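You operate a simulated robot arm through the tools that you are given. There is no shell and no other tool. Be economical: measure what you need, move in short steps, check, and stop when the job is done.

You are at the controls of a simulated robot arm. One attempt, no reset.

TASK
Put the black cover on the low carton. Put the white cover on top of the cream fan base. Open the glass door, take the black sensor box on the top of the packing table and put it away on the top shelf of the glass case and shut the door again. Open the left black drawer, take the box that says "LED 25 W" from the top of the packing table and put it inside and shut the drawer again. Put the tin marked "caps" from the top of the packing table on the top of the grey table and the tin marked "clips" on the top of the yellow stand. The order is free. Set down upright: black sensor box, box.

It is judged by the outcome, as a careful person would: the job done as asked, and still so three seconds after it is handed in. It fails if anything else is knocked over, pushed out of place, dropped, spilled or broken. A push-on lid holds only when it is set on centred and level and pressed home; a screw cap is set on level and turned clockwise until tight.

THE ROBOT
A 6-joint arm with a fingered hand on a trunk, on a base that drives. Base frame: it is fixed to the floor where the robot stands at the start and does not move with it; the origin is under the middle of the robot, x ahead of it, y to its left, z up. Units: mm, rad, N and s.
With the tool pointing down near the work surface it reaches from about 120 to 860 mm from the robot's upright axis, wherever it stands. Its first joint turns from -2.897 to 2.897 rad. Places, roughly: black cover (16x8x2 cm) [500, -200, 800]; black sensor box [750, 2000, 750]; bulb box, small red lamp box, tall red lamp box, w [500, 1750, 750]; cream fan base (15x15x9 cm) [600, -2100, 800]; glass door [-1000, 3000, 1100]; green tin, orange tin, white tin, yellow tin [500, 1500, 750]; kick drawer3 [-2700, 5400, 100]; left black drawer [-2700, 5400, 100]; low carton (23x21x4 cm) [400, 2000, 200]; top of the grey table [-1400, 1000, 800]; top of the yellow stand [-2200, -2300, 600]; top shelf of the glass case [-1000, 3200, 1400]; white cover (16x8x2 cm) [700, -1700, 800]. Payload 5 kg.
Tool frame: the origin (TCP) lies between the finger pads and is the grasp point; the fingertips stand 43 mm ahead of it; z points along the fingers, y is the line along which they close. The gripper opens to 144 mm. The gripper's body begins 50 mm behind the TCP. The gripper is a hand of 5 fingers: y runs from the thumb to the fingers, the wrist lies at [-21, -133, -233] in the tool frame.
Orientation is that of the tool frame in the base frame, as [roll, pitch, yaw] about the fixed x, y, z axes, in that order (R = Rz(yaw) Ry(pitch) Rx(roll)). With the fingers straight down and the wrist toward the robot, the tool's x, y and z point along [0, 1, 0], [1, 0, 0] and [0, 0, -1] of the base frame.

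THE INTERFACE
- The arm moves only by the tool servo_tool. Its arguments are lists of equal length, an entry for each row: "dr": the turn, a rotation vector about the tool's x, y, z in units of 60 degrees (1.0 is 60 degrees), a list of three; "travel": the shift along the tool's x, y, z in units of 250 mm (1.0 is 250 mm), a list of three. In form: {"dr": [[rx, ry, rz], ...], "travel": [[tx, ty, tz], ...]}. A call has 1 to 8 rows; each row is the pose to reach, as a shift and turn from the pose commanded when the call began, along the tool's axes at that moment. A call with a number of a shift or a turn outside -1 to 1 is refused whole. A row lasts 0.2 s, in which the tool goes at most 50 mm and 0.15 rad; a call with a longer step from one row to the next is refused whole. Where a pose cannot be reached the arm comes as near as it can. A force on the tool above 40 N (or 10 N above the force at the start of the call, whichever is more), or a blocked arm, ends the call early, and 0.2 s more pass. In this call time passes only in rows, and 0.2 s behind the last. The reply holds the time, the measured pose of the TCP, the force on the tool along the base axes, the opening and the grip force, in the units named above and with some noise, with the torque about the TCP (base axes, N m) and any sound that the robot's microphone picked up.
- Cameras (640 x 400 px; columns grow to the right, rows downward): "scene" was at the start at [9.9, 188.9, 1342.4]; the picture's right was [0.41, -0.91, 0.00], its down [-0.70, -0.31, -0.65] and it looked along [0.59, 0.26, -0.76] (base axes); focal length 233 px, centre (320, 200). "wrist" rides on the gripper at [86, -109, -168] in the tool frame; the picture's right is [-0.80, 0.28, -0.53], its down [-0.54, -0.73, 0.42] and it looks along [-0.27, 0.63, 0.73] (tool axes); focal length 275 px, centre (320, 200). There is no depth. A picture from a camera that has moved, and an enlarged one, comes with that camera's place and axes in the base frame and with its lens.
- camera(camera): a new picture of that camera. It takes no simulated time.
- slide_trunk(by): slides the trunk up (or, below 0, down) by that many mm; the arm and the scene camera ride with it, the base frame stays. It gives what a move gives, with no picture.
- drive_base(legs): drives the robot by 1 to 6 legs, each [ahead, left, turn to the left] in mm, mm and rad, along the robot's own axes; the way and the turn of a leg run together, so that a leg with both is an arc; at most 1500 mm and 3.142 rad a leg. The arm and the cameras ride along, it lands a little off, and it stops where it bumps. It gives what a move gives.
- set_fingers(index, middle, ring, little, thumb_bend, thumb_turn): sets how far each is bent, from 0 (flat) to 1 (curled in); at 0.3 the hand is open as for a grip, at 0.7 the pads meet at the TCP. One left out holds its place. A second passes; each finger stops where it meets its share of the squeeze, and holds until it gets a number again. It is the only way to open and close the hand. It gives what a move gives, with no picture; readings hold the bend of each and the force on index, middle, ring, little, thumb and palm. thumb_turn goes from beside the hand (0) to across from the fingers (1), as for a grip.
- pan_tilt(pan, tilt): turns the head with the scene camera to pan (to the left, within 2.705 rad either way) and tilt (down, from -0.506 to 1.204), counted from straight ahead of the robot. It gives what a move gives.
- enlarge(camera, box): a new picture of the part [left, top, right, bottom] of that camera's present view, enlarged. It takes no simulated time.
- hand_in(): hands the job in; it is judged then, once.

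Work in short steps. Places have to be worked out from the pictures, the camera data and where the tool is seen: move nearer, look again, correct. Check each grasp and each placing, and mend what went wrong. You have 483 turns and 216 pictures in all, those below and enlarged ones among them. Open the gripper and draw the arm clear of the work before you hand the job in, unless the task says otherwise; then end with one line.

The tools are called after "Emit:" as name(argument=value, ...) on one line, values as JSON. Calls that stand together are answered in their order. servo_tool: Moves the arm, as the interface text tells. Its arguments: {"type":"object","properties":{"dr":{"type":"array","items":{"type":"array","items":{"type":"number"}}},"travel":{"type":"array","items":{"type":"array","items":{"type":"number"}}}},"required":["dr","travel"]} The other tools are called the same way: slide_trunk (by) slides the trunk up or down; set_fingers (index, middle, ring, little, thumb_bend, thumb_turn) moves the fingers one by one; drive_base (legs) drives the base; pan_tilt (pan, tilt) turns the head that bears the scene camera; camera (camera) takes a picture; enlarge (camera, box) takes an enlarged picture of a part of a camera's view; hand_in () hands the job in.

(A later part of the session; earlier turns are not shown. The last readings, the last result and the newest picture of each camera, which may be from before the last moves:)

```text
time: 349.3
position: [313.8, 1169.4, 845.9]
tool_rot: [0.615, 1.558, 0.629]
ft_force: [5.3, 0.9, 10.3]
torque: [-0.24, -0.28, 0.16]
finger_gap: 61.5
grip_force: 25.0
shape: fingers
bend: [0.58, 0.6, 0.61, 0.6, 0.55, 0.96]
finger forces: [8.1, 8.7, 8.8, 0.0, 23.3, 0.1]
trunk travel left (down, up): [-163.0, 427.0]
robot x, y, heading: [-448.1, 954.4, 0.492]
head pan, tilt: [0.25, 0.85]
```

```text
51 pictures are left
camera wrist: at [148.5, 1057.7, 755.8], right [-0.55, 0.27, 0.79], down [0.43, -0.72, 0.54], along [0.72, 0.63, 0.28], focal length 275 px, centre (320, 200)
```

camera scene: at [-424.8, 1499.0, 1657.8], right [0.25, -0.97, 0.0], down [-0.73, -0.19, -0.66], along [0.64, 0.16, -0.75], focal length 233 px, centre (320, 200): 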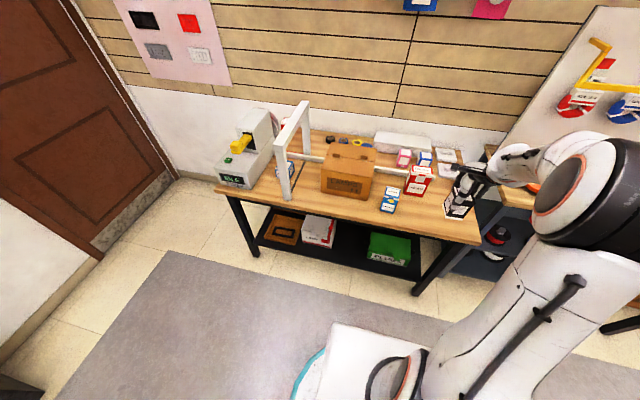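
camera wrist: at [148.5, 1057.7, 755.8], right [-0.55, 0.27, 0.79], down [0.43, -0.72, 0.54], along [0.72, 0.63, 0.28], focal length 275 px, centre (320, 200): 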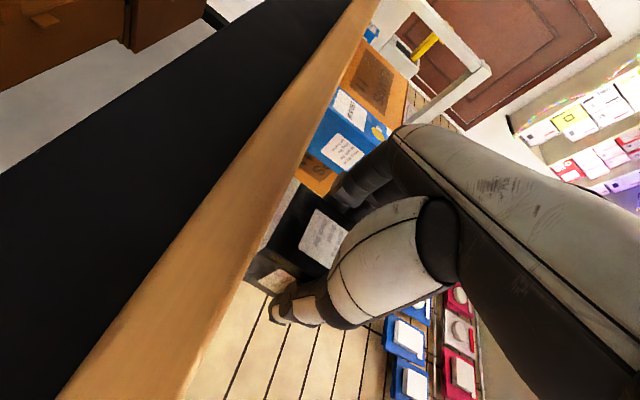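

Gripped on both sides. Lifting with the trunk and backing away from the table.

Emit:
slide_trunk(by=80)

Emit:
drive_base(legs=[[-185, 98, 0]])

Emit:
slide_trunk(by=340)

Emit:
servo_tool(dr=[[0, 0, 0], [0, 0, 0], [0, 0, 0], [0, 0, 0], [0, 0, 0]], travel=[[-0.18, 0, 0], [-0.36, 0, 0], [-0.54, 0, 0], [-0.72, 0, 0], [-0.9, 0, 0]])

```text
time: 350.5
position: [315.0, 1168.9, 922.9]
tool_rot: [0.687, 1.561, 0.7]
ft_force: [0.0, 0.7, -0.1]
torque: [-0.02, -0.01, 0.0]
finger_gap: 61.2
grip_force: 23.4
shape: fingers
bend: [0.58, 0.6, 0.62, 0.6, 0.56, 0.95]
finger forces: [10.2, 6.9, 6.2, 0.0, 23.0, 0.0]
trunk travel left (down, up): [-243.0, 347.0]
robot x, y, heading: [-446.2, 949.5, 0.489]
head pan, tilt: [0.25, 0.85]
```

```text
time: 352.1
position: [106.7, 1167.6, 923.5]
tool_rot: [0.705, 1.559, 0.717]
ft_force: [0.4, 0.4, -0.7]
torque: [0.03, -0.01, 0.0]
finger_gap: 61.1
grip_force: 23.5
shape: fingers
bend: [0.58, 0.6, 0.62, 0.6, 0.56, 0.95]
finger forces: [10.1, 6.8, 6.2, 0.0, 23.2, 0.0]
trunk travel left (down, up): [-243.0, 347.0]
robot x, y, heading: [-652.8, 949.3, 0.493]
head pan, tilt: [0.25, 0.85]
```

```text
time: 355.4
position: [107.2, 1169.0, 1263.8]
tool_rot: [0.675, 1.56, 0.686]
ft_force: [0.4, 0.8, -1.6]
torque: [0.04, 0.0, -0.02]
finger_gap: 61.0
grip_force: 22.8
shape: fingers
bend: [0.58, 0.6, 0.62, 0.6, 0.56, 0.95]
finger forces: [10.1, 6.9, 6.1, 0.0, 23.1, 0.0]
trunk travel left (down, up): [-583.0, 7.0]
robot x, y, heading: [-651.6, 952.3, 0.49]
head pan, tilt: [0.25, 0.85]
```

```text
time: 356.6
position: [105.1, 1166.7, 1487.6]
tool_rot: [0.511, 1.558, 0.522]
ft_force: [1.1, -0.5, -1.1]
torque: [0.02, -0.01, -0.01]
finger_gap: 60.9
grip_force: 23.3
shape: fingers
bend: [0.58, 0.6, 0.62, 0.6, 0.56, 0.95]
finger forces: [9.9, 6.8, 6.1, 0.0, 22.7, 0.1]
trunk travel left (down, up): [-583.0, 7.0]
robot x, y, heading: [-652.2, 949.4, 0.491]
head pan, tilt: [0.25, 0.85]
```

TCP reaches z≈1488 at full trunk. Raising slightly more, then driving round to the glass case (heading ≈2.06).

Emit:
servo_tool(dr=[[0, 0, 0], [0, 0, 0]], travel=[[-0.08, 0, 0], [-0.17, 0, 0]])

Emit:
drive_base(legs=[[176, -94, 0], [0, 0, 0.8], [0, 0, 0.77], [883, -470, 0]])

Emit:
pan_tilt(pan=-0.1, tilt=0.25)

Emit:
camera(camera="scene")

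```text
time: 357.2
position: [105.5, 1166.7, 1531.0]
tool_rot: [0.502, 1.56, 0.513]
ft_force: [-0.1, 0.1, -0.8]
torque: [0.02, -0.01, 0.0]
finger_gap: 60.9
grip_force: 22.7
shape: fingers
bend: [0.58, 0.6, 0.62, 0.6, 0.56, 0.95]
finger forces: [9.9, 6.9, 6.2, 0.1, 22.8, 0.0]
trunk travel left (down, up): [-583.0, 7.0]
robot x, y, heading: [-652.4, 953.8, 0.491]
head pan, tilt: [0.25, 0.85]
```

```text
time: 367.7
position: [-665.0, 2714.0, 1530.8]
tool_rot: [0.705, 1.559, 2.284]
ft_force: [-0.2, 0.4, -0.8]
torque: [-0.04, 0.06, 0.01]
finger_gap: 60.7
grip_force: 22.0
shape: fingers
bend: [0.58, 0.6, 0.62, 0.6, 0.56, 0.95]
finger forces: [9.5, 6.8, 6.3, 0.0, 22.2, 0.1]
trunk travel left (down, up): [-583.0, 7.0]
robot x, y, heading: [-456.0, 1955.7, 2.05]
head pan, tilt: [0.25, 0.85]
```

```text
time: 368.7
position: [-662.7, 2714.4, 1530.8]
tool_rot: [0.712, 1.559, 2.289]
ft_force: [0.1, 0.3, -1.2]
torque: [-0.04, -0.01, 0.01]
finger_gap: 61.0
grip_force: 22.4
shape: fingers
bend: [0.58, 0.6, 0.62, 0.6, 0.56, 0.95]
finger forces: [9.5, 6.8, 6.4, 0.0, 22.2, 0.0]
trunk travel left (down, up): [-583.0, 7.0]
robot x, y, heading: [-451.4, 1956.3, 2.049]
head pan, tilt: [-0.099, 0.25]
```

```text
50 pictures are left
camera scene: at [-599.4, 1918.0, 1704.8], right [0.93, 0.38, 0.0], down [0.09, -0.23, -0.97], along [-0.36, 0.9, -0.25], focal length 233 px, centre (320, 200)
```

scene: 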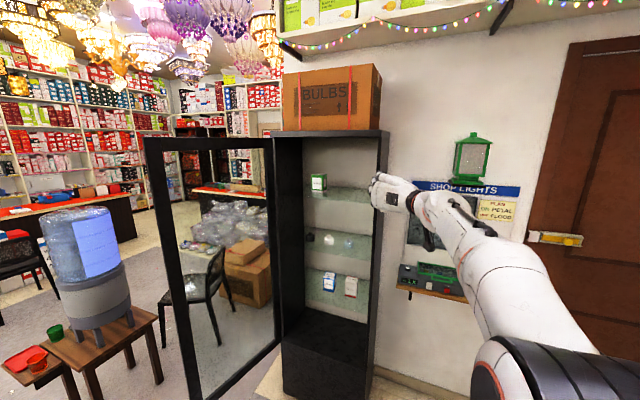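

Emit:
enlarge(camera="scene", box=[265, 120, 435, 280])

```text
2.50 times, centred on (350, 200) of scene
camera zoom: at [-599.4, 1918.0, 1704.8], right [0.93, 0.38, 0.0], down [0.09, -0.23, -0.97], along [-0.36, 0.9, -0.25], focal length 583 px, centre (245, 200)
```

zoom: 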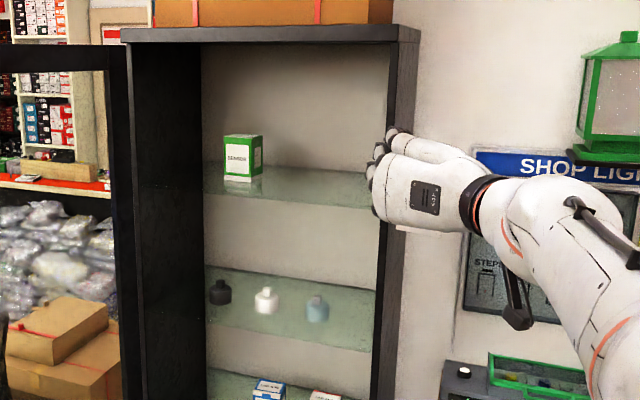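

Top shelf: z≈1416, front edge y≈3010, right inner wall x≈-771; green box at (-1088,3131). Target for the sensor box: (-930,3090). Moving left, then in.

Emit:
drive_base(legs=[[123, 237, 0], [200, -104, 0]])

Emit:
camera(camera="wrist")

Emit:
enlarge(camera="scene", box=[240, 80, 440, 260])

```text
time: 371.9
position: [-929.1, 2940.8, 1529.6]
tool_rot: [0.731, 1.561, 2.305]
ft_force: [0.0, 0.7, -1.6]
torque: [0.03, -0.01, 0.0]
finger_gap: 60.8
grip_force: 22.5
shape: fingers
bend: [0.58, 0.6, 0.62, 0.6, 0.56, 0.95]
finger forces: [9.5, 6.9, 6.4, 0.0, 22.3, 0.0]
trunk travel left (down, up): [-583.0, 7.0]
robot x, y, heading: [-723.3, 2175.4, 2.051]
head pan, tilt: [-0.099, 0.25]
```

```text
48 pictures are left
camera wrist: at [-822.6, 2772.3, 1440.9], right [-0.28, -0.54, 0.79], down [0.73, 0.42, 0.54], along [-0.63, 0.73, 0.28], focal length 275 px, centre (320, 200)
```

wrist: 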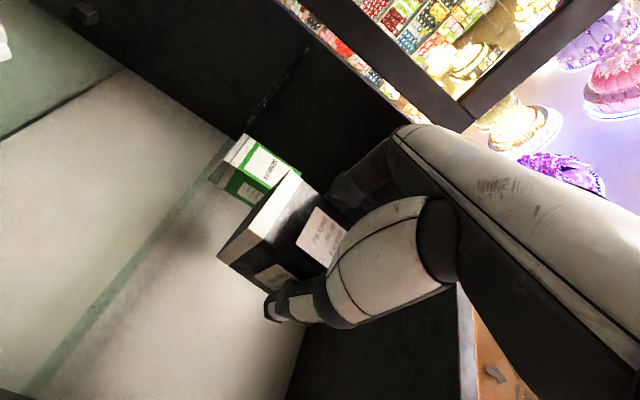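

```text
2.22 times, centred on (340, 170) of scene
camera zoom: at [-867.6, 2143.4, 1704.9], right [0.93, 0.37, 0.0], down [0.09, -0.23, -0.97], along [-0.36, 0.9, -0.25], focal length 518 px, centre (276, 267)
```

zoom: 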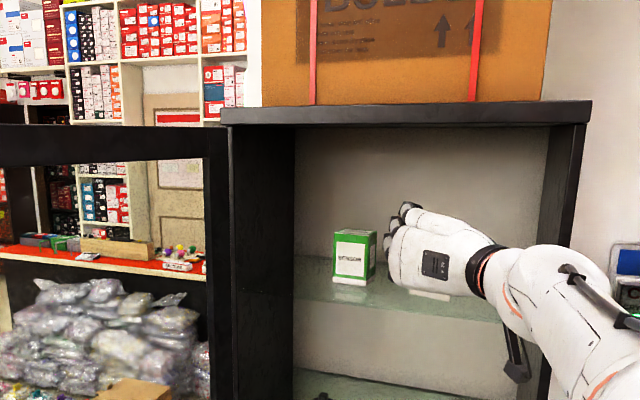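

Path is clear and the box is above the shelf level. Moving 135 mm further in.

Emit:
drive_base(legs=[[120, -62, 0]])

Emit:
servo_tool(dr=[[0, 0, 0], [0, 0, 0], [0, 0, 0]], travel=[[0.04, 0, 0], [0.08, 0, 0], [0.12, 0, 0]])

Emit:
camera(camera="wrist")

```text
time: 373.2
position: [-931.8, 3075.7, 1529.3]
tool_rot: [0.817, 1.561, 2.391]
ft_force: [0.1, 0.7, -1.6]
torque: [0.0, 0.04, 0.01]
finger_gap: 60.8
grip_force: 21.9
shape: fingers
bend: [0.58, 0.6, 0.62, 0.6, 0.56, 0.95]
finger forces: [9.5, 6.9, 6.3, 0.0, 22.4, 0.0]
trunk travel left (down, up): [-583.0, 7.0]
robot x, y, heading: [-720.6, 2312.3, 2.053]
head pan, tilt: [-0.099, 0.25]
```

```text
time: 374.0
position: [-930.4, 3074.4, 1499.2]
tool_rot: [0.751, 1.559, 2.324]
ft_force: [-0.6, 0.2, -0.9]
torque: [-0.02, 0.02, 0.01]
finger_gap: 60.8
grip_force: 22.3
shape: fingers
bend: [0.58, 0.6, 0.62, 0.6, 0.56, 0.95]
finger forces: [9.4, 6.8, 6.3, 0.0, 22.3, 0.1]
trunk travel left (down, up): [-583.0, 7.0]
robot x, y, heading: [-726.8, 2316.6, 2.057]
head pan, tilt: [-0.099, 0.25]
```

```text
46 pictures are left
camera wrist: at [-823.1, 2906.7, 1410.8], right [-0.28, -0.54, 0.79], down [0.73, 0.42, 0.54], along [-0.63, 0.73, 0.28], focal length 275 px, centre (320, 200)
```

wrist: 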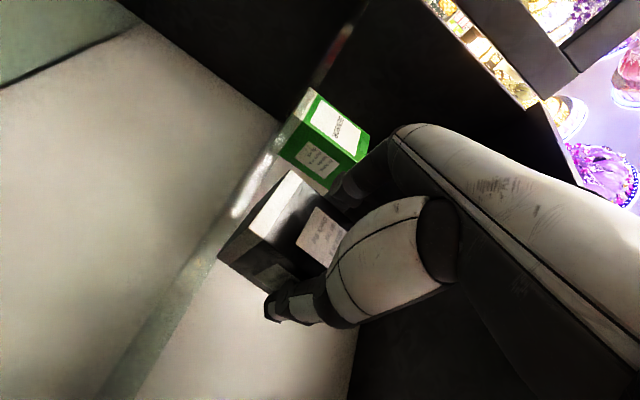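

Nearly at shelf level. Lowering in small steps to contact.

Emit:
servo_tool(dr=[[0, 0, 0], [0, 0, 0], [0, 0, 0], [0, 0, 0], [0, 0, 0]], travel=[[0.014, 0, 0], [0.028, 0, 0], [0.042, 0, 0], [0.056, 0, 0], [0.07, 0, 0]])

```text
time: 375.2
position: [-932.2, 3073.2, 1484.9]
tool_rot: [0.431, 1.556, 2.007]
ft_force: [-5.5, 3.5, 15.5]
torque: [0.5, -0.14, 0.22]
finger_gap: 60.8
grip_force: 26.0
shape: fingers
bend: [0.58, 0.6, 0.61, 0.6, 0.56, 0.96]
finger forces: [9.4, 9.4, 11.2, 0.0, 21.2, 0.0]
trunk travel left (down, up): [-583.0, 7.0]
robot x, y, heading: [-722.1, 2314.0, 2.056]
head pan, tilt: [-0.099, 0.25]
```

Contact at z≈1485 with 15 N. Opening the fingers, then backing straight out.

Emit:
set_fingers(index=0.44, middle=0.44, ring=0.44, little=0.44, thumb_bend=0.4)

Emit:
servo_tool(dr=[[0, 0, 0]], travel=[[-0.016, 0, 0]])

Emit:
enlarge(camera="wrist", box=[160, 60, 400, 340])

```text
time: 376.2
position: [-929.8, 3074.1, 1481.5]
tool_rot: [0.639, 1.562, 2.213]
ft_force: [-0.2, -0.7, -0.3]
torque: [-0.04, 0.02, -0.01]
finger_gap: 106.7
grip_force: 0.1
shape: fingers
bend: [0.44, 0.44, 0.44, 0.44, 0.4, 0.97]
finger forces: [0.0, 0.1, 0.1, 0.0, 0.0, 0.0]
trunk travel left (down, up): [-583.0, 7.0]
robot x, y, heading: [-721.3, 2316.2, 2.055]
head pan, tilt: [-0.099, 0.25]
```

```text
time: 376.6
position: [-929.9, 3074.1, 1485.3]
tool_rot: [0.679, 1.563, 2.253]
ft_force: [-0.6, 0.6, -0.1]
torque: [0.0, -0.02, -0.01]
finger_gap: 106.7
grip_force: 0.1
shape: fingers
bend: [0.44, 0.44, 0.44, 0.44, 0.4, 0.97]
finger forces: [0.0, 0.0, 0.0, 0.0, 0.0, 0.1]
trunk travel left (down, up): [-583.0, 7.0]
robot x, y, heading: [-719.8, 2312.6, 2.055]
head pan, tilt: [-0.099, 0.25]
```

```text
1.43 times, centred on (280, 200) of wrist
camera zoom: at [-823.1, 2906.5, 1397.1], right [-0.28, -0.54, 0.79], down [0.73, 0.42, 0.54], along [-0.63, 0.73, 0.28], focal length 393 px, centre (377, 200)
```

zoom: 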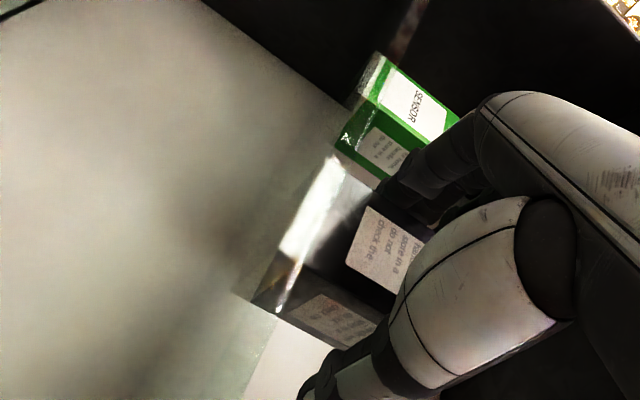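

The sensor box stands on the top shelf. Backing straight out, then viewing the open door for closing.

Emit:
drive_base(legs=[[-275, 143, 0]])

Emit:
camera(camera="scene")

```text
time: 378.7
position: [-927.9, 2762.4, 1485.8]
tool_rot: [0.674, 1.561, 2.249]
ft_force: [-0.6, 0.0, 1.5]
torque: [0.01, 0.02, -0.03]
finger_gap: 107.0
grip_force: 0.0
shape: fingers
bend: [0.44, 0.44, 0.44, 0.44, 0.4, 0.97]
finger forces: [0.0, 0.0, 0.0, 0.0, 0.0, 0.0]
trunk travel left (down, up): [-583.0, 7.0]
robot x, y, heading: [-718.5, 2001.9, 2.051]
head pan, tilt: [-0.099, 0.25]
```

```text
44 pictures are left
camera scene: at [-866.4, 1964.7, 1704.9], right [0.93, 0.37, 0.0], down [0.09, -0.23, -0.97], along [-0.36, 0.9, -0.25], focal length 233 px, centre (320, 200)
```

scene: 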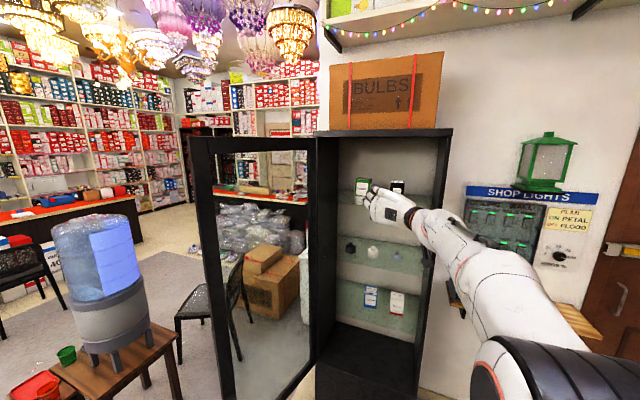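

Sensor box confirmed on the top shelf. Now to close the door: hook its free edge (≈(-1440,2459)) with the fingers on its outer side. Repositioning with the hand pointing NW.

Emit:
set_fingers(thumb_bend=0.3)

Emit:
drive_base(legs=[[-119, -116, 0], [0, 0, 0.789]])

Emit:
camera(camera="scene")

Emit:
camera(camera="wrist")

```text
time: 379.7
position: [-929.3, 2763.6, 1485.4]
tool_rot: [0.842, 1.561, 2.416]
ft_force: [0.2, 0.1, 1.0]
torque: [0.01, 0.02, -0.01]
finger_gap: 124.3
grip_force: 0.0
shape: fingers
bend: [0.44, 0.44, 0.44, 0.44, 0.3, 0.97]
finger forces: [0.1, 0.0, 0.0, 0.1, 0.0, 0.0]
trunk travel left (down, up): [-583.0, 7.0]
robot x, y, heading: [-718.3, 2001.8, 2.05]
head pan, tilt: [-0.099, 0.25]
```

```text
time: 383.3
position: [-1248.6, 2336.9, 1486.3]
tool_rot: [0.872, 1.561, -3.046]
ft_force: [-0.5, -0.4, 1.0]
torque: [-0.01, -0.02, -0.04]
finger_gap: 124.5
grip_force: 0.1
shape: fingers
bend: [0.44, 0.44, 0.44, 0.44, 0.3, 0.97]
finger forces: [0.0, 0.0, 0.0, 0.0, 0.0, 0.1]
trunk travel left (down, up): [-583.0, 7.0]
robot x, y, heading: [-563.9, 1948.2, 2.837]
head pan, tilt: [-0.099, 0.25]
```

```text
43 pictures are left
camera scene: at [-637.5, 1821.2, 1704.9], right [0.39, 0.92, 0.0], down [0.23, -0.1, -0.97], along [-0.89, 0.38, -0.25], focal length 233 px, centre (320, 200)
```

scene: 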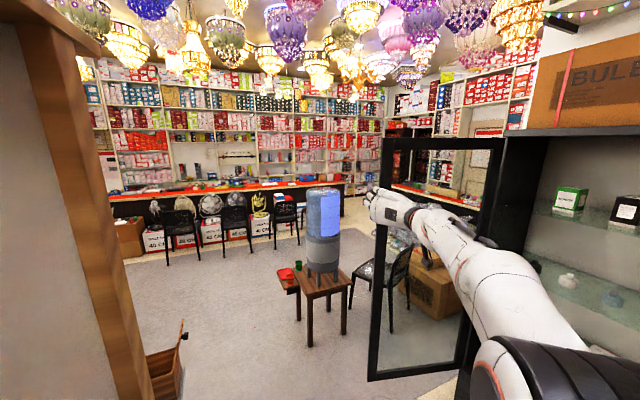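

```text
42 pictures are left
camera wrist: at [-1055.5, 2295.7, 1397.2], right [0.19, -0.58, 0.79], down [0.21, 0.81, 0.54], along [-0.96, 0.07, 0.28], focal length 275 px, centre (320, 200)
```

wrist: 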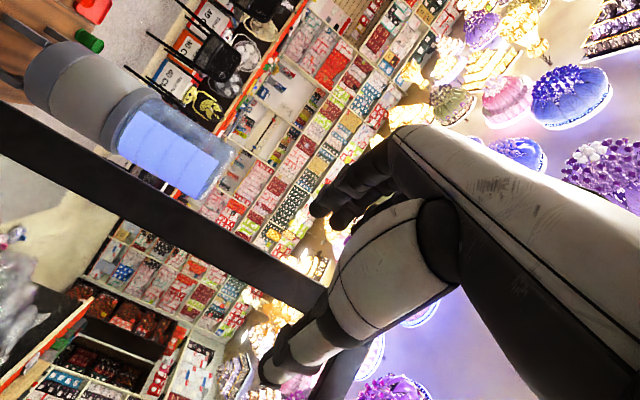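

The door stile passes between thumb and fingers in view (tool y≈47, z≈221). Shift 12 mm toward the finger side, then advance ~200 mm.

Emit:
drive_base(legs=[[6, 11, 0], [120, -63, 0]])

Emit:
camera(camera="wrist")

```text
time: 384.9
position: [-1354.9, 2425.6, 1485.3]
tool_rot: [0.725, 1.561, 3.089]
ft_force: [-0.3, 0.7, -0.1]
torque: [0.0, 0.02, 0.0]
finger_gap: 124.5
grip_force: 0.0
shape: fingers
bend: [0.44, 0.44, 0.44, 0.44, 0.3, 0.97]
finger forces: [0.1, 0.0, 0.0, 0.0, 0.1, 0.1]
trunk travel left (down, up): [-583.0, 7.0]
robot x, y, heading: [-666.5, 2032.6, 2.84]
head pan, tilt: [-0.099, 0.25]
```

```text
41 pictures are left
camera wrist: at [-1160.4, 2383.9, 1396.3], right [0.19, -0.58, 0.79], down [0.21, 0.81, 0.54], along [-0.96, 0.07, 0.28], focal length 275 px, centre (320, 200)
```

wrist: 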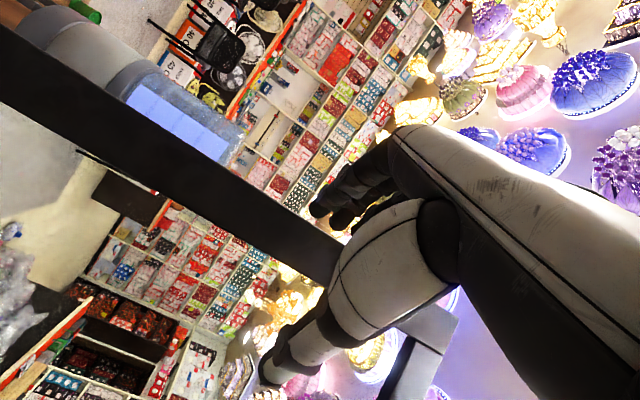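

Well lined up. Advancing 62 mm more so the edge sits inside the hand.

Emit:
drive_base(legs=[[55, -29, 0]])

Emit:
camera(camera="wrist")

```text
time: 385.9
position: [-1399.8, 2466.0, 1485.8]
tool_rot: [0.383, 1.564, 2.748]
ft_force: [-4.3, -15.9, -2.0]
torque: [0.24, -0.16, 0.49]
finger_gap: 134.7
grip_force: 7.9
shape: fingers
bend: [0.38, 0.44, 0.44, 0.42, 0.3, 0.97]
finger forces: [11.4, 0.0, 0.1, 4.7, 0.0, 0.1]
trunk travel left (down, up): [-583.0, 7.0]
robot x, y, heading: [-707.0, 2078.7, 2.844]
head pan, tilt: [-0.099, 0.25]
```

```text
40 pictures are left
camera wrist: at [-1205.3, 2424.2, 1396.7], right [0.19, -0.58, 0.79], down [0.21, 0.81, 0.54], along [-0.96, 0.06, 0.28], focal length 275 px, centre (320, 200)
```

wrist: 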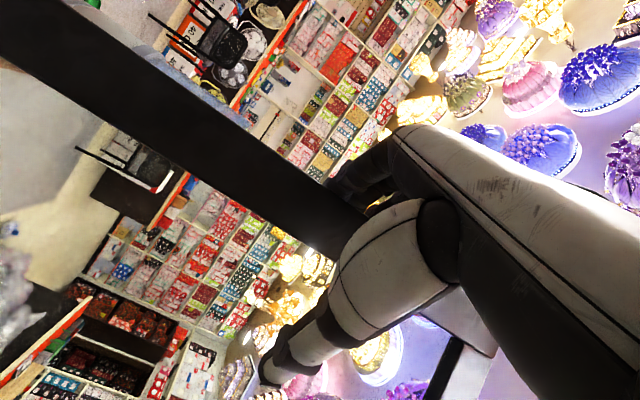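

Fingers contact the stile. Closing the hand on it.

Emit:
set_fingers(index=0.75, middle=0.75, ring=0.75, little=0.75, thumb_bend=0.7)

```text
time: 386.4
position: [-1404.3, 2446.5, 1486.2]
tool_rot: [-0.416, 1.558, 1.977]
ft_force: [2.6, -32.5, -4.3]
torque: [0.53, -1.28, -4.11]
finger_gap: 66.2
grip_force: 52.9
shape: fingers
bend: [0.74, 0.74, 0.74, 0.65, 0.5, 0.97]
finger forces: [14.5, 13.0, 13.4, 11.5, 54.2, 0.1]
trunk travel left (down, up): [-583.0, 7.0]
robot x, y, heading: [-705.4, 2076.0, 2.852]
head pan, tilt: [-0.099, 0.25]
stopped: the force on the tool passed its limit at 46 N (the readings are from after the stop); the commanded pose is now the measured one
```

Holding the stile. Rotating the robot about the hinge (counter-clockwise) to swing the door toward closed: 0.2 rad first.

Emit:
drive_base(legs=[[-142, -165, 0.2]])

Emit:
drive_base(legs=[[-142, -165, 0.2]])

Emit:
camera(camera="scene")

```text
time: 387.6
position: [-1357.9, 2438.2, 1486.1]
tool_rot: [-0.294, 1.558, 2.193]
ft_force: [5.4, -18.0, 1.5]
torque: [0.15, -1.31, -4.54]
finger_gap: 64.8
grip_force: 52.7
shape: fingers
bend: [0.74, 0.73, 0.74, 0.67, 0.49, 0.97]
finger forces: [12.0, 13.8, 14.2, 9.0, 56.4, 0.0]
trunk travel left (down, up): [-583.0, 7.0]
robot x, y, heading: [-629.9, 2132.4, 2.937]
head pan, tilt: [-0.099, 0.25]
stopped in leg 1: the force on the tool passed its limit at 43 N (the readings are from after the stop); the commanded pose is now the measured one
```

```text
time: 389.3
position: [-1246.7, 2435.8, 1485.2]
tool_rot: [-0.4, 1.555, 2.285]
ft_force: [8.5, -22.7, 0.4]
torque: [0.64, -0.9, -3.19]
finger_gap: 64.0
grip_force: 43.9
shape: fingers
bend: [0.74, 0.73, 0.74, 0.67, 0.49, 0.97]
finger forces: [11.9, 11.4, 12.0, 8.2, 43.2, 0.0]
trunk travel left (down, up): [-583.0, 7.0]
robot x, y, heading: [-475.1, 2281.5, 3.145]
head pan, tilt: [-0.099, 0.25]
```

```text
39 pictures are left
camera scene: at [-509.7, 2132.7, 1704.6], right [0.1, 0.99, 0.0], down [0.24, -0.02, -0.97], along [-0.96, 0.1, -0.25], focal length 233 px, centre (320, 200)
```

scene: 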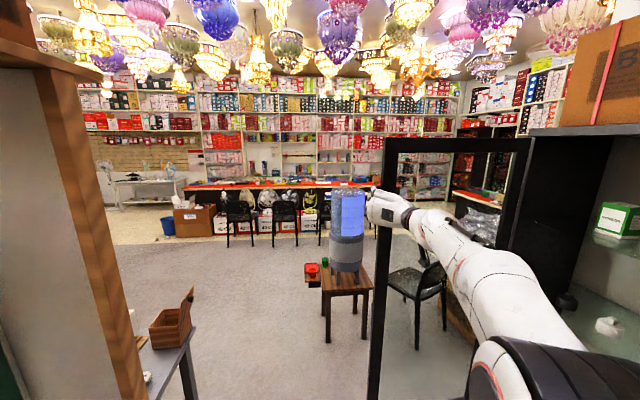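

Door is at ~88°. Another 0.25 rad.

Emit:
drive_base(legs=[[-177, -205, 0.25]])

```text
time: 391.2
position: [-1110.9, 2465.9, 1486.1]
tool_rot: [-0.321, 1.558, 2.611]
ft_force: [7.1, -4.9, 4.6]
torque: [0.58, -0.46, -2.33]
finger_gap: 62.2
grip_force: 33.8
shape: fingers
bend: [0.75, 0.74, 0.74, 0.68, 0.48, 0.97]
finger forces: [10.5, 8.6, 10.5, 4.8, 32.9, 0.0]
trunk travel left (down, up): [-583.0, 7.0]
robot x, y, heading: [-324.7, 2506.4, -2.896]
head pan, tilt: [-0.099, 0.25]
```

Door at ~70°. Releasing and backing the hand off.

Emit:
set_fingers(index=0.35, middle=0.35, ring=0.35, little=0.35, thumb_bend=0.25)

Emit:
drive_base(legs=[[-170, 80, 0]])

Emit:
camera(camera="scene")

```text
time: 392.2
position: [-1112.8, 2467.9, 1484.9]
tool_rot: [-0.192, 1.56, 2.74]
ft_force: [-1.0, 0.0, 0.5]
torque: [0.02, 0.03, 0.02]
finger_gap: 146.4
grip_force: 0.1
shape: fingers
bend: [0.35, 0.35, 0.35, 0.35, 0.25, 0.97]
finger forces: [0.0, 0.0, 0.0, 0.0, 0.0, 0.0]
trunk travel left (down, up): [-583.0, 7.0]
robot x, y, heading: [-323.9, 2502.7, -2.891]
head pan, tilt: [-0.099, 0.25]
```

```text
time: 393.7
position: [-928.1, 2430.3, 1485.6]
tool_rot: [-0.237, 1.559, 2.697]
ft_force: [0.7, 0.0, 0.8]
torque: [0.0, -0.03, -0.03]
finger_gap: 146.3
grip_force: 0.0
shape: fingers
bend: [0.35, 0.35, 0.35, 0.35, 0.25, 0.97]
finger forces: [0.1, 0.1, 0.0, 0.0, 0.0, 0.0]
trunk travel left (down, up): [-583.0, 7.0]
robot x, y, heading: [-142.2, 2467.3, -2.893]
head pan, tilt: [-0.099, 0.25]
```

```text
38 pictures are left
camera scene: at [-137.5, 2318.8, 1704.9], right [-0.14, 0.99, 0.0], down [0.24, 0.04, -0.97], along [-0.96, -0.14, -0.25], focal length 233 px, centre (320, 200)
```

scene: 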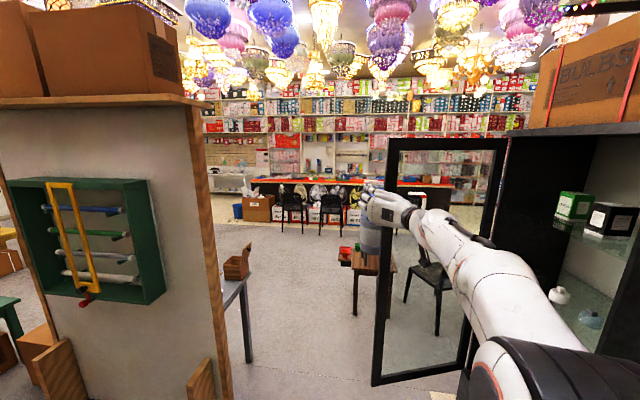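

I'll lower the trunk (safer height near the wall items), re-hook the stile with curled fingers on its outer side, and translate along the closing arc.

Emit:
slide_trunk(by=-300)

Emit:
drive_base(legs=[[170, -80, 0]])

Emit:
camera(camera="wrist")

```text
time: 396.7
position: [-926.6, 2432.4, 1186.4]
tool_rot: [-0.274, 1.558, 2.659]
ft_force: [-0.3, -0.3, -0.1]
torque: [-0.02, -0.01, 0.01]
finger_gap: 146.1
grip_force: 0.0
shape: fingers
bend: [0.35, 0.35, 0.35, 0.35, 0.25, 0.97]
finger forces: [0.1, 0.0, 0.0, 0.0, 0.0, 0.0]
trunk travel left (down, up): [-283.0, 307.0]
robot x, y, heading: [-140.5, 2467.4, -2.899]
head pan, tilt: [-0.099, 0.25]
```

```text
time: 398.3
position: [-1113.6, 2468.7, 1184.5]
tool_rot: [-0.261, 1.558, 2.67]
ft_force: [0.0, 0.0, -1.1]
torque: [0.0, 0.01, 0.0]
finger_gap: 146.0
grip_force: 0.0
shape: fingers
bend: [0.35, 0.35, 0.35, 0.35, 0.25, 0.97]
finger forces: [0.1, 0.0, 0.0, 0.1, 0.0, 0.0]
trunk travel left (down, up): [-283.0, 307.0]
robot x, y, heading: [-327.4, 2503.1, -2.898]
head pan, tilt: [-0.099, 0.25]
```

```text
37 pictures are left
camera wrist: at [-928.9, 2539.1, 1096.6], right [0.47, -0.39, 0.79], down [-0.26, 0.79, 0.55], along [-0.84, -0.46, 0.27], focal length 275 px, centre (320, 200)
```

wrist: 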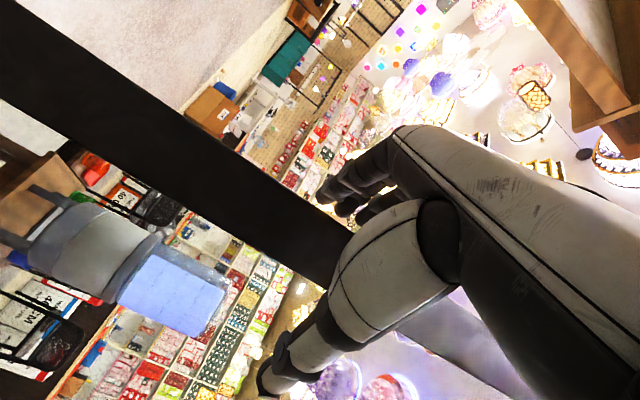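

Stile is between fingers and thumb. Curling fingers to hook it and driving along the arc.

Emit:
set_fingers(index=0.68, middle=0.68, ring=0.68, little=0.68, thumb_bend=0.45)

Emit:
drive_base(legs=[[-95, -21, 0]])

Emit:
drive_base(legs=[[-89, -34, 0]])

Emit:
camera(camera="wrist")

```text
time: 399.3
position: [-1113.1, 2465.5, 1186.2]
tool_rot: [-0.499, 1.558, 2.437]
ft_force: [9.6, -18.0, -0.9]
torque: [0.6, -0.26, -0.8]
finger_gap: 70.5
grip_force: 15.6
shape: fingers
bend: [0.65, 0.68, 0.68, 0.64, 0.41, 0.97]
finger forces: [6.9, 0.0, 0.0, 11.7, 12.1, 0.1]
trunk travel left (down, up): [-283.0, 307.0]
robot x, y, heading: [-323.3, 2503.3, -2.898]
head pan, tilt: [-0.099, 0.25]
```

```text
time: 400.4
position: [-1026.2, 2512.9, 1184.4]
tool_rot: [-0.208, 1.56, 2.72]
ft_force: [0.8, -1.4, 0.9]
torque: [0.14, -0.14, -0.38]
finger_gap: 58.4
grip_force: 3.1
shape: fingers
bend: [0.68, 0.68, 0.68, 0.67, 0.44, 0.98]
finger forces: [0.2, 0.0, 0.0, 3.0, 4.1, 0.0]
trunk travel left (down, up): [-283.0, 307.0]
robot x, y, heading: [-237.5, 2548.5, -2.897]
head pan, tilt: [-0.099, 0.25]
```

```text
time: 401.5
position: [-947.1, 2567.5, 1184.2]
tool_rot: [-0.334, 1.559, 2.598]
ft_force: [-1.0, -0.1, -1.0]
torque: [0.0, 0.03, -0.01]
finger_gap: 55.7
grip_force: 0.0
shape: fingers
bend: [0.68, 0.68, 0.68, 0.68, 0.45, 0.98]
finger forces: [0.1, 0.1, 0.1, 0.1, 0.0, 0.0]
trunk travel left (down, up): [-283.0, 307.0]
robot x, y, heading: [-158.0, 2604.4, -2.896]
head pan, tilt: [-0.099, 0.25]
```

```text
36 pictures are left
camera wrist: at [-763.5, 2637.4, 1096.5], right [0.47, -0.39, 0.79], down [-0.26, 0.8, 0.55], along [-0.84, -0.46, 0.27], focal length 275 px, centre (320, 200)
```

wrist: 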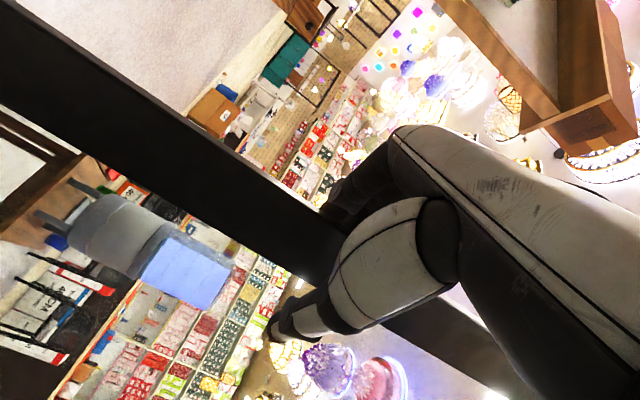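

The door follows (≈50°). One more step.

Emit:
drive_base(legs=[[-83, -52, 0]])

Emit:
camera(camera="scene")

```text
time: 402.7
position: [-879.5, 2637.8, 1185.8]
tool_rot: [-0.354, 1.561, 2.574]
ft_force: [-0.1, 1.2, 0.0]
torque: [-0.04, 0.0, 0.0]
finger_gap: 55.8
grip_force: 0.1
shape: fingers
bend: [0.68, 0.68, 0.68, 0.68, 0.45, 0.98]
finger forces: [0.0, 0.1, 0.0, 0.0, 0.0, 0.0]
trunk travel left (down, up): [-283.0, 307.0]
robot x, y, heading: [-93.6, 2676.0, -2.903]
head pan, tilt: [-0.099, 0.25]
```

```text
35 pictures are left
camera scene: at [-90.6, 2524.1, 1404.9], right [-0.14, 0.99, 0.0], down [0.24, 0.04, -0.97], along [-0.96, -0.14, -0.25], focal length 233 px, centre (320, 200)
```

scene: 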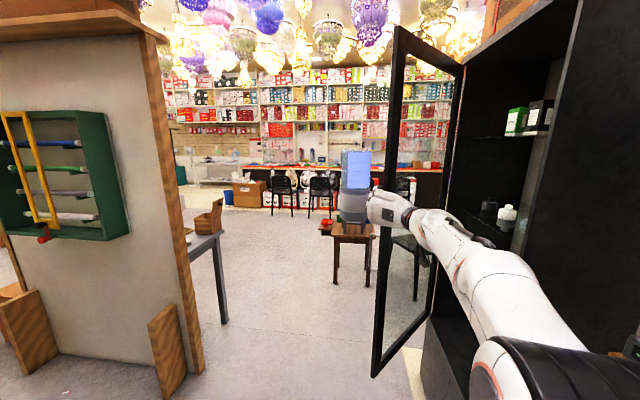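

Door at ~40°. Opening the hand and leaving: out east, then south, then turning to face the door for the final push.

Emit:
set_fingers(index=0.3, middle=0.3, ring=0.3, little=0.3, thumb_bend=0.2)

Emit:
drive_base(legs=[[-73, 39, 0]])

Emit:
drive_base(legs=[[36, 145, 0]])

Emit:
camera(camera="scene")

```text
time: 403.7
position: [-879.2, 2638.4, 1185.5]
tool_rot: [-0.305, 1.561, 2.625]
ft_force: [-0.8, 0.2, -0.6]
torque: [0.0, -0.03, 0.01]
finger_gap: 160.5
grip_force: 0.0
shape: fingers
bend: [0.3, 0.3, 0.3, 0.3, 0.2, 0.98]
finger forces: [0.0, 0.0, 0.1, 0.0, 0.0, 0.0]
trunk travel left (down, up): [-283.0, 307.0]
robot x, y, heading: [-94.7, 2671.9, -2.899]
head pan, tilt: [-0.099, 0.25]
```

```text
time: 404.8
position: [-798.2, 2618.1, 1184.9]
tool_rot: [-0.196, 1.562, 2.735]
ft_force: [0.6, 0.0, 0.3]
torque: [0.0, -0.01, 0.01]
finger_gap: 160.7
grip_force: 0.0
shape: fingers
bend: [0.3, 0.3, 0.3, 0.3, 0.2, 0.98]
finger forces: [0.0, 0.0, 0.0, 0.1, 0.0, 0.1]
trunk travel left (down, up): [-283.0, 307.0]
robot x, y, heading: [-13.7, 2654.4, -2.897]
head pan, tilt: [-0.099, 0.25]
```

```text
time: 406.1
position: [-799.6, 2469.3, 1186.0]
tool_rot: [-0.085, 1.561, 2.846]
ft_force: [-0.5, 0.1, -0.4]
torque: [0.0, 0.0, 0.0]
finger_gap: 160.4
grip_force: 0.0
shape: fingers
bend: [0.3, 0.3, 0.3, 0.3, 0.2, 0.98]
finger forces: [0.0, 0.0, 0.1, 0.1, 0.1, 0.0]
trunk travel left (down, up): [-283.0, 307.0]
robot x, y, heading: [-12.7, 2503.5, -2.893]
head pan, tilt: [-0.099, 0.25]
```

```text
34 pictures are left
camera scene: at [-10.2, 2355.3, 1404.9], right [-0.14, 0.99, 0.0], down [0.24, 0.04, -0.97], along [-0.96, -0.14, -0.25], focal length 233 px, centre (320, 200)
```

scene: 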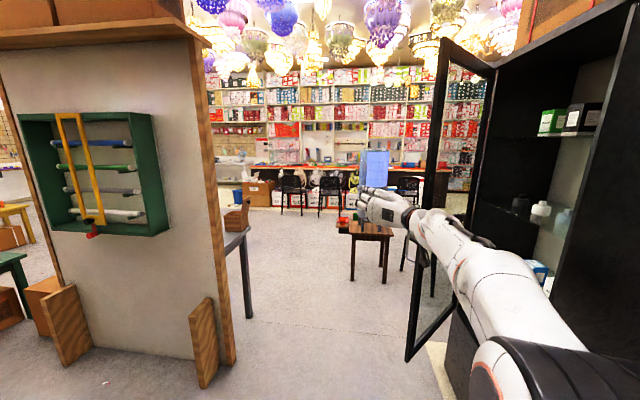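

Now drive to the south side with a fist and face the door.

Emit:
set_fingers(index=0.85, middle=0.85, ring=0.85, little=0.85, thumb_bend=0.7)

Emit:
drive_base(legs=[[371, 445, 0], [0, 0, -1.32], [0, 200, 0], [60, 223, 0]])

Emit:
camera(camera="scene")

```text
time: 407.1
position: [-799.2, 2468.8, 1184.9]
tool_rot: [-0.17, 1.561, 2.762]
ft_force: [0.0, -0.3, 0.2]
torque: [0.0, -0.01, -0.03]
finger_gap: 4.4
grip_force: 0.0
shape: fingers
bend: [0.77, 0.85, 0.85, 0.85, 0.67, 0.97]
finger forces: [0.0, 0.0, 0.1, 0.1, 0.0, 0.0]
trunk travel left (down, up): [-283.0, 307.0]
robot x, y, heading: [-13.5, 2508.4, -2.895]
head pan, tilt: [-0.099, 0.25]
```

```text
time: 416.2
position: [-872.3, 2588.8, 1184.8]
tool_rot: [-0.437, 1.562, 1.164]
ft_force: [15.3, -14.3, 0.2]
torque: [-0.13, -0.15, 0.11]
finger_gap: 13.1
grip_force: 10.3
shape: fingers
bend: [0.79, 0.85, 0.85, 0.85, 0.64, 0.97]
finger forces: [20.6, 0.1, 0.0, 0.0, 0.0, 0.0]
trunk travel left (down, up): [-283.0, 307.0]
robot x, y, heading: [-652.7, 1837.7, 2.074]
head pan, tilt: [-0.099, 0.25]
stopped in leg 4: the force on the tool passed its limit at 49 N (the readings are from after the stop); the commanded pose is now the measured one
```

```text
33 pictures are left
camera scene: at [-792.8, 1795.6, 1405.1], right [0.92, 0.39, 0.0], down [0.09, -0.23, -0.97], along [-0.38, 0.89, -0.25], focal length 233 px, centre (320, 200)
```

scene: 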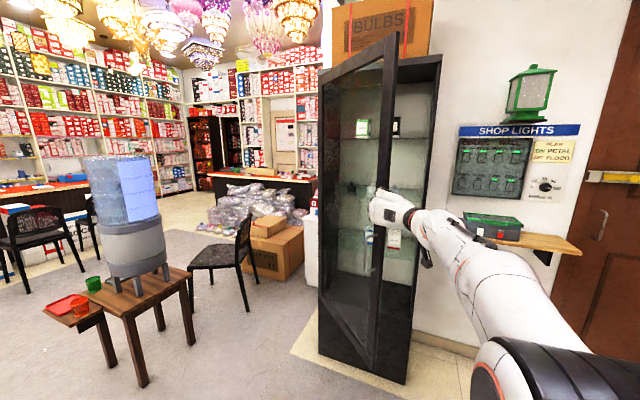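

The fist touched the door end from the wrong side. Back off, retract the arm 75 mm, and pass further west at lower y.

Emit:
drive_base(legs=[[-60, -40, 0]])

Emit:
servo_tool(dr=[[0, 0, 0], [0, 0, 0]], travel=[[0, 0, -0.15], [0, 0, -0.3]])

Emit:
drive_base(legs=[[60, 110, 0]])

Emit:
camera(camera="scene")

```text
time: 417.2
position: [-813.5, 2556.0, 1183.1]
tool_rot: [-0.525, 1.561, 1.082]
ft_force: [-0.5, -0.4, -0.2]
torque: [0.0, -0.05, -0.05]
finger_gap: 11.7
grip_force: 0.1
shape: fingers
bend: [0.79, 0.85, 0.85, 0.85, 0.65, 0.97]
finger forces: [0.1, 0.0, 0.1, 0.0, 0.1, 0.0]
trunk travel left (down, up): [-283.0, 307.0]
robot x, y, heading: [-581.6, 1804.0, 2.068]
head pan, tilt: [-0.099, 0.25]
```

```text
time: 417.8
position: [-811.1, 2480.6, 1182.6]
tool_rot: [-0.348, 1.563, 1.259]
ft_force: [0.1, -0.3, -1.1]
torque: [0.01, -0.01, -0.01]
finger_gap: 11.8
grip_force: 0.1
shape: fingers
bend: [0.79, 0.85, 0.85, 0.85, 0.65, 0.97]
finger forces: [0.1, 0.0, 0.1, 0.0, 0.0, 0.0]
trunk travel left (down, up): [-283.0, 307.0]
robot x, y, heading: [-586.0, 1804.2, 2.068]
head pan, tilt: [-0.099, 0.25]
```

```text
time: 419.1
position: [-936.0, 2482.3, 1182.5]
tool_rot: [-0.463, 1.563, 1.145]
ft_force: [0.2, -0.4, -0.8]
torque: [0.0, 0.0, 0.09]
finger_gap: 11.7
grip_force: 0.2
shape: fingers
bend: [0.8, 0.85, 0.85, 0.85, 0.65, 0.97]
finger forces: [0.0, 0.0, 0.0, 0.0, 0.1, 0.0]
trunk travel left (down, up): [-283.0, 307.0]
robot x, y, heading: [-712.0, 1802.2, 2.069]
head pan, tilt: [-0.099, 0.25]
```

```text
32 pictures are left
camera scene: at [-856.9, 1763.9, 1404.9], right [0.92, 0.39, 0.0], down [0.1, -0.23, -0.97], along [-0.38, 0.89, -0.25], focal length 233 px, centre (320, 200)
```

scene: 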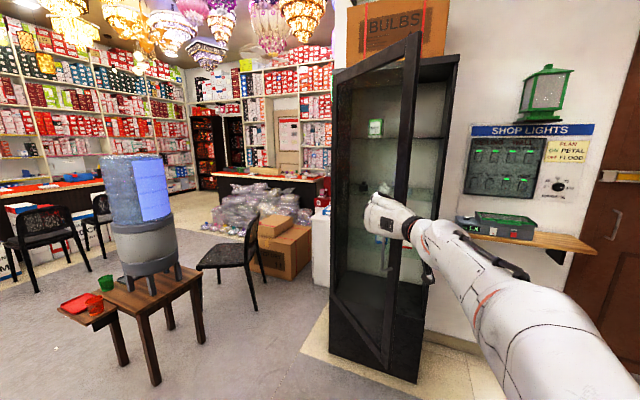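

The fist is now on the door's outer side. Pushing +y in stages.

Emit:
drive_base(legs=[[160, -87, 0]])

Emit:
drive_base(legs=[[130, -71, 0]])

Emit:
camera(camera="scene")

```text
time: 420.6
position: [-933.9, 2662.9, 1181.4]
tool_rot: [-0.431, 1.564, 1.173]
ft_force: [0.9, 0.8, -0.1]
torque: [-0.01, -0.04, -0.03]
finger_gap: 11.4
grip_force: 0.0
shape: fingers
bend: [0.8, 0.85, 0.85, 0.85, 0.65, 0.97]
finger forces: [0.0, 0.1, 0.1, 0.0, 0.0, 0.0]
trunk travel left (down, up): [-283.0, 307.0]
robot x, y, heading: [-711.4, 1983.2, 2.069]
head pan, tilt: [-0.099, 0.25]
```

```text
time: 421.9
position: [-934.1, 2812.3, 1182.7]
tool_rot: [-0.562, 1.564, 1.041]
ft_force: [-0.8, -0.7, -0.3]
torque: [0.02, 0.02, -0.02]
finger_gap: 11.3
grip_force: 0.1
shape: fingers
bend: [0.8, 0.85, 0.85, 0.85, 0.65, 0.97]
finger forces: [0.0, 0.0, 0.1, 0.1, 0.0, 0.0]
trunk travel left (down, up): [-283.0, 307.0]
robot x, y, heading: [-712.1, 2132.1, 2.072]
head pan, tilt: [-0.099, 0.25]
```

```text
31 pictures are left
camera scene: at [-856.8, 2093.9, 1404.9], right [0.92, 0.39, 0.0], down [0.1, -0.23, -0.97], along [-0.38, 0.89, -0.25], focal length 233 px, centre (320, 200)
```

scene: 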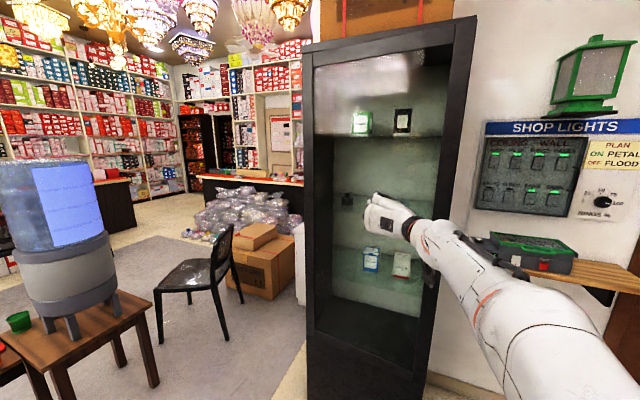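

Door is nearly closed. Continuing gently to press it shut.

Emit:
drive_base(legs=[[90, -49, 0]])

Emit:
servo_tool(dr=[[0, 0, 0], [0, 0, 0], [0, 0, 0], [0, 0, 0], [0, 0, 0], [0, 0, 0]], travel=[[0, 0, 0.03], [0, 0, 0.06], [0, 0, 0.09], [0, 0, 0.12], [0, 0, 0.15], [0, 0, 0.18]])

Emit:
camera(camera="scene")

```text
time: 423.1
position: [-936.2, 2913.2, 1183.3]
tool_rot: [-0.63, 1.563, 0.976]
ft_force: [-0.3, 0.2, 0.1]
torque: [-0.06, 0.01, 0.0]
finger_gap: 11.2
grip_force: 0.0
shape: fingers
bend: [0.8, 0.85, 0.85, 0.85, 0.65, 0.97]
finger forces: [0.0, 0.1, 0.0, 0.1, 0.0, 0.0]
trunk travel left (down, up): [-283.0, 307.0]
robot x, y, heading: [-710.7, 2236.2, 2.071]
head pan, tilt: [-0.099, 0.25]
```

```text
time: 423.9
position: [-938.7, 2929.5, 1184.8]
tool_rot: [-0.268, 1.562, 1.344]
ft_force: [6.0, -30.5, -2.3]
torque: [-0.56, 0.0, -1.16]
finger_gap: 11.9
grip_force: 18.6
shape: fingers
bend: [0.8, 0.85, 0.85, 0.85, 0.66, 0.97]
finger forces: [0.0, 0.1, 0.1, 0.0, 37.8, 0.0]
trunk travel left (down, up): [-283.0, 307.0]
robot x, y, heading: [-710.6, 2237.3, 2.071]
head pan, tilt: [-0.099, 0.25]
stopped in row 3: the force on the tool passed its limit at 48 N (the readings are from after the stop); the commanded pose is now the measured one
```

```text
30 pictures are left
camera scene: at [-856.2, 2191.8, 1404.8], right [0.92, 0.39, 0.0], down [0.1, -0.23, -0.97], along [-0.38, 0.89, -0.24], focal length 233 px, centre (320, 200)
```

scene: 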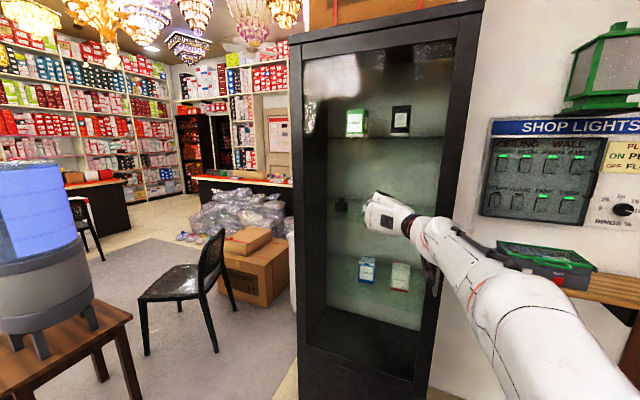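

Door pressed shut, boxes standing inside. Backing away and restoring the tool-down pose.

Emit:
drive_base(legs=[[-230, 125, 0]])

Emit:
servo_tool(dr=[[0.05, 0.103, 0.084], [0.099, 0.206, 0.167], [0.149, 0.309, 0.25], [0.199, 0.412, 0.334], [0.248, 0.515, 0.418], [0.298, 0.618, 0.501]], travel=[[0, 0, 0], [0, 0, 0], [0, 0, 0], [0, 0, 0], [0, 0, 0], [0, 0, 0]])

Emit:
servo_tool(dr=[[0.05, 0.103, 0.084], [0.099, 0.206, 0.167], [0.149, 0.309, 0.25], [0.199, 0.412, 0.334], [0.248, 0.515, 0.418], [0.298, 0.618, 0.501]], travel=[[0, 0, 0], [0, 0, 0], [0, 0, 0], [0, 0, 0], [0, 0, 0], [0, 0, 0]])

```text
time: 425.8
position: [-938.2, 2670.2, 1181.1]
tool_rot: [-0.241, 1.562, 1.37]
ft_force: [0.1, -0.1, 0.3]
torque: [0.0, 0.03, -0.02]
finger_gap: 11.4
grip_force: 0.0
shape: fingers
bend: [0.8, 0.85, 0.85, 0.85, 0.66, 0.97]
finger forces: [0.1, 0.0, 0.0, 0.0, 0.0, 0.2]
trunk travel left (down, up): [-283.0, 307.0]
robot x, y, heading: [-709.2, 1971.2, 2.069]
head pan, tilt: [-0.099, 0.25]
```

```text
time: 427.2
position: [-937.7, 2671.7, 1181.4]
tool_rot: [2.626, 0.749, -2.379]
ft_force: [0.1, -0.7, 0.4]
torque: [-0.01, -0.02, -0.01]
finger_gap: 11.5
grip_force: 0.1
shape: fingers
bend: [0.8, 0.85, 0.85, 0.85, 0.66, 0.97]
finger forces: [0.1, 0.0, 0.0, 0.1, 0.0, 0.0]
trunk travel left (down, up): [-283.0, 307.0]
robot x, y, heading: [-710.4, 1978.4, 2.067]
head pan, tilt: [-0.099, 0.25]
```

```text
time: 428.6
position: [-928.5, 2668.2, 1171.3]
tool_rot: [2.858, -0.051, -2.615]
ft_force: [0.0, -0.3, 0.2]
torque: [0.0, -0.02, -0.02]
finger_gap: 11.7
grip_force: 0.1
shape: fingers
bend: [0.8, 0.85, 0.85, 0.85, 0.65, 0.97]
finger forces: [0.0, 0.1, 0.1, 0.1, 0.1, 0.0]
out of reach, approached as far as the arm can: row 6
trunk travel left (down, up): [-283.0, 307.0]
robot x, y, heading: [-712.1, 1976.0, 2.074]
head pan, tilt: [-0.099, 0.25]
```

Emit:
servo_tool(dr=[[0.09, -0.016, 0], [0.18, -0.032, 0], [0.27, -0.049, 0]], travel=[[0, -0.04, 0.15], [0, -0.08, 0.3], [0, -0.12, 0.45]])

Emit:
drive_base(legs=[[0, 0, 0.8], [0, 0, 0.27], [700, -60, 0], [800, 0, 0], [700, 0, 0]])

```text
time: 429.4
position: [-910.8, 2663.1, 1029.3]
tool_rot: [3.127, -0.002, -2.606]
ft_force: [-0.4, -0.9, 0.3]
torque: [0.0, 0.01, 0.03]
finger_gap: 11.7
grip_force: 0.0
shape: fingers
bend: [0.8, 0.85, 0.85, 0.85, 0.65, 0.97]
finger forces: [0.1, 0.0, 0.0, 0.0, 0.0, 0.0]
out of reach, approached as far as the arm can: row 1, 2, 3
trunk travel left (down, up): [-283.0, 307.0]
robot x, y, heading: [-710.8, 1972.0, 2.068]
head pan, tilt: [-0.099, 0.25]
```

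```text
time: 443.5
position: [-3600.4, 2185.5, 1030.7]
tool_rot: [3.127, -0.003, -1.537]
ft_force: [0.6, 0.4, 0.6]
torque: [0.02, 0.04, -0.04]
finger_gap: 11.6
grip_force: 0.0
shape: fingers
bend: [0.8, 0.85, 0.85, 0.85, 0.65, 0.97]
finger forces: [0.0, 0.0, 0.0, 0.0, 0.0, 0.0]
trunk travel left (down, up): [-283.0, 307.0]
robot x, y, heading: [-2901.2, 2030.9, 3.144]
head pan, tilt: [-0.099, 0.25]
```

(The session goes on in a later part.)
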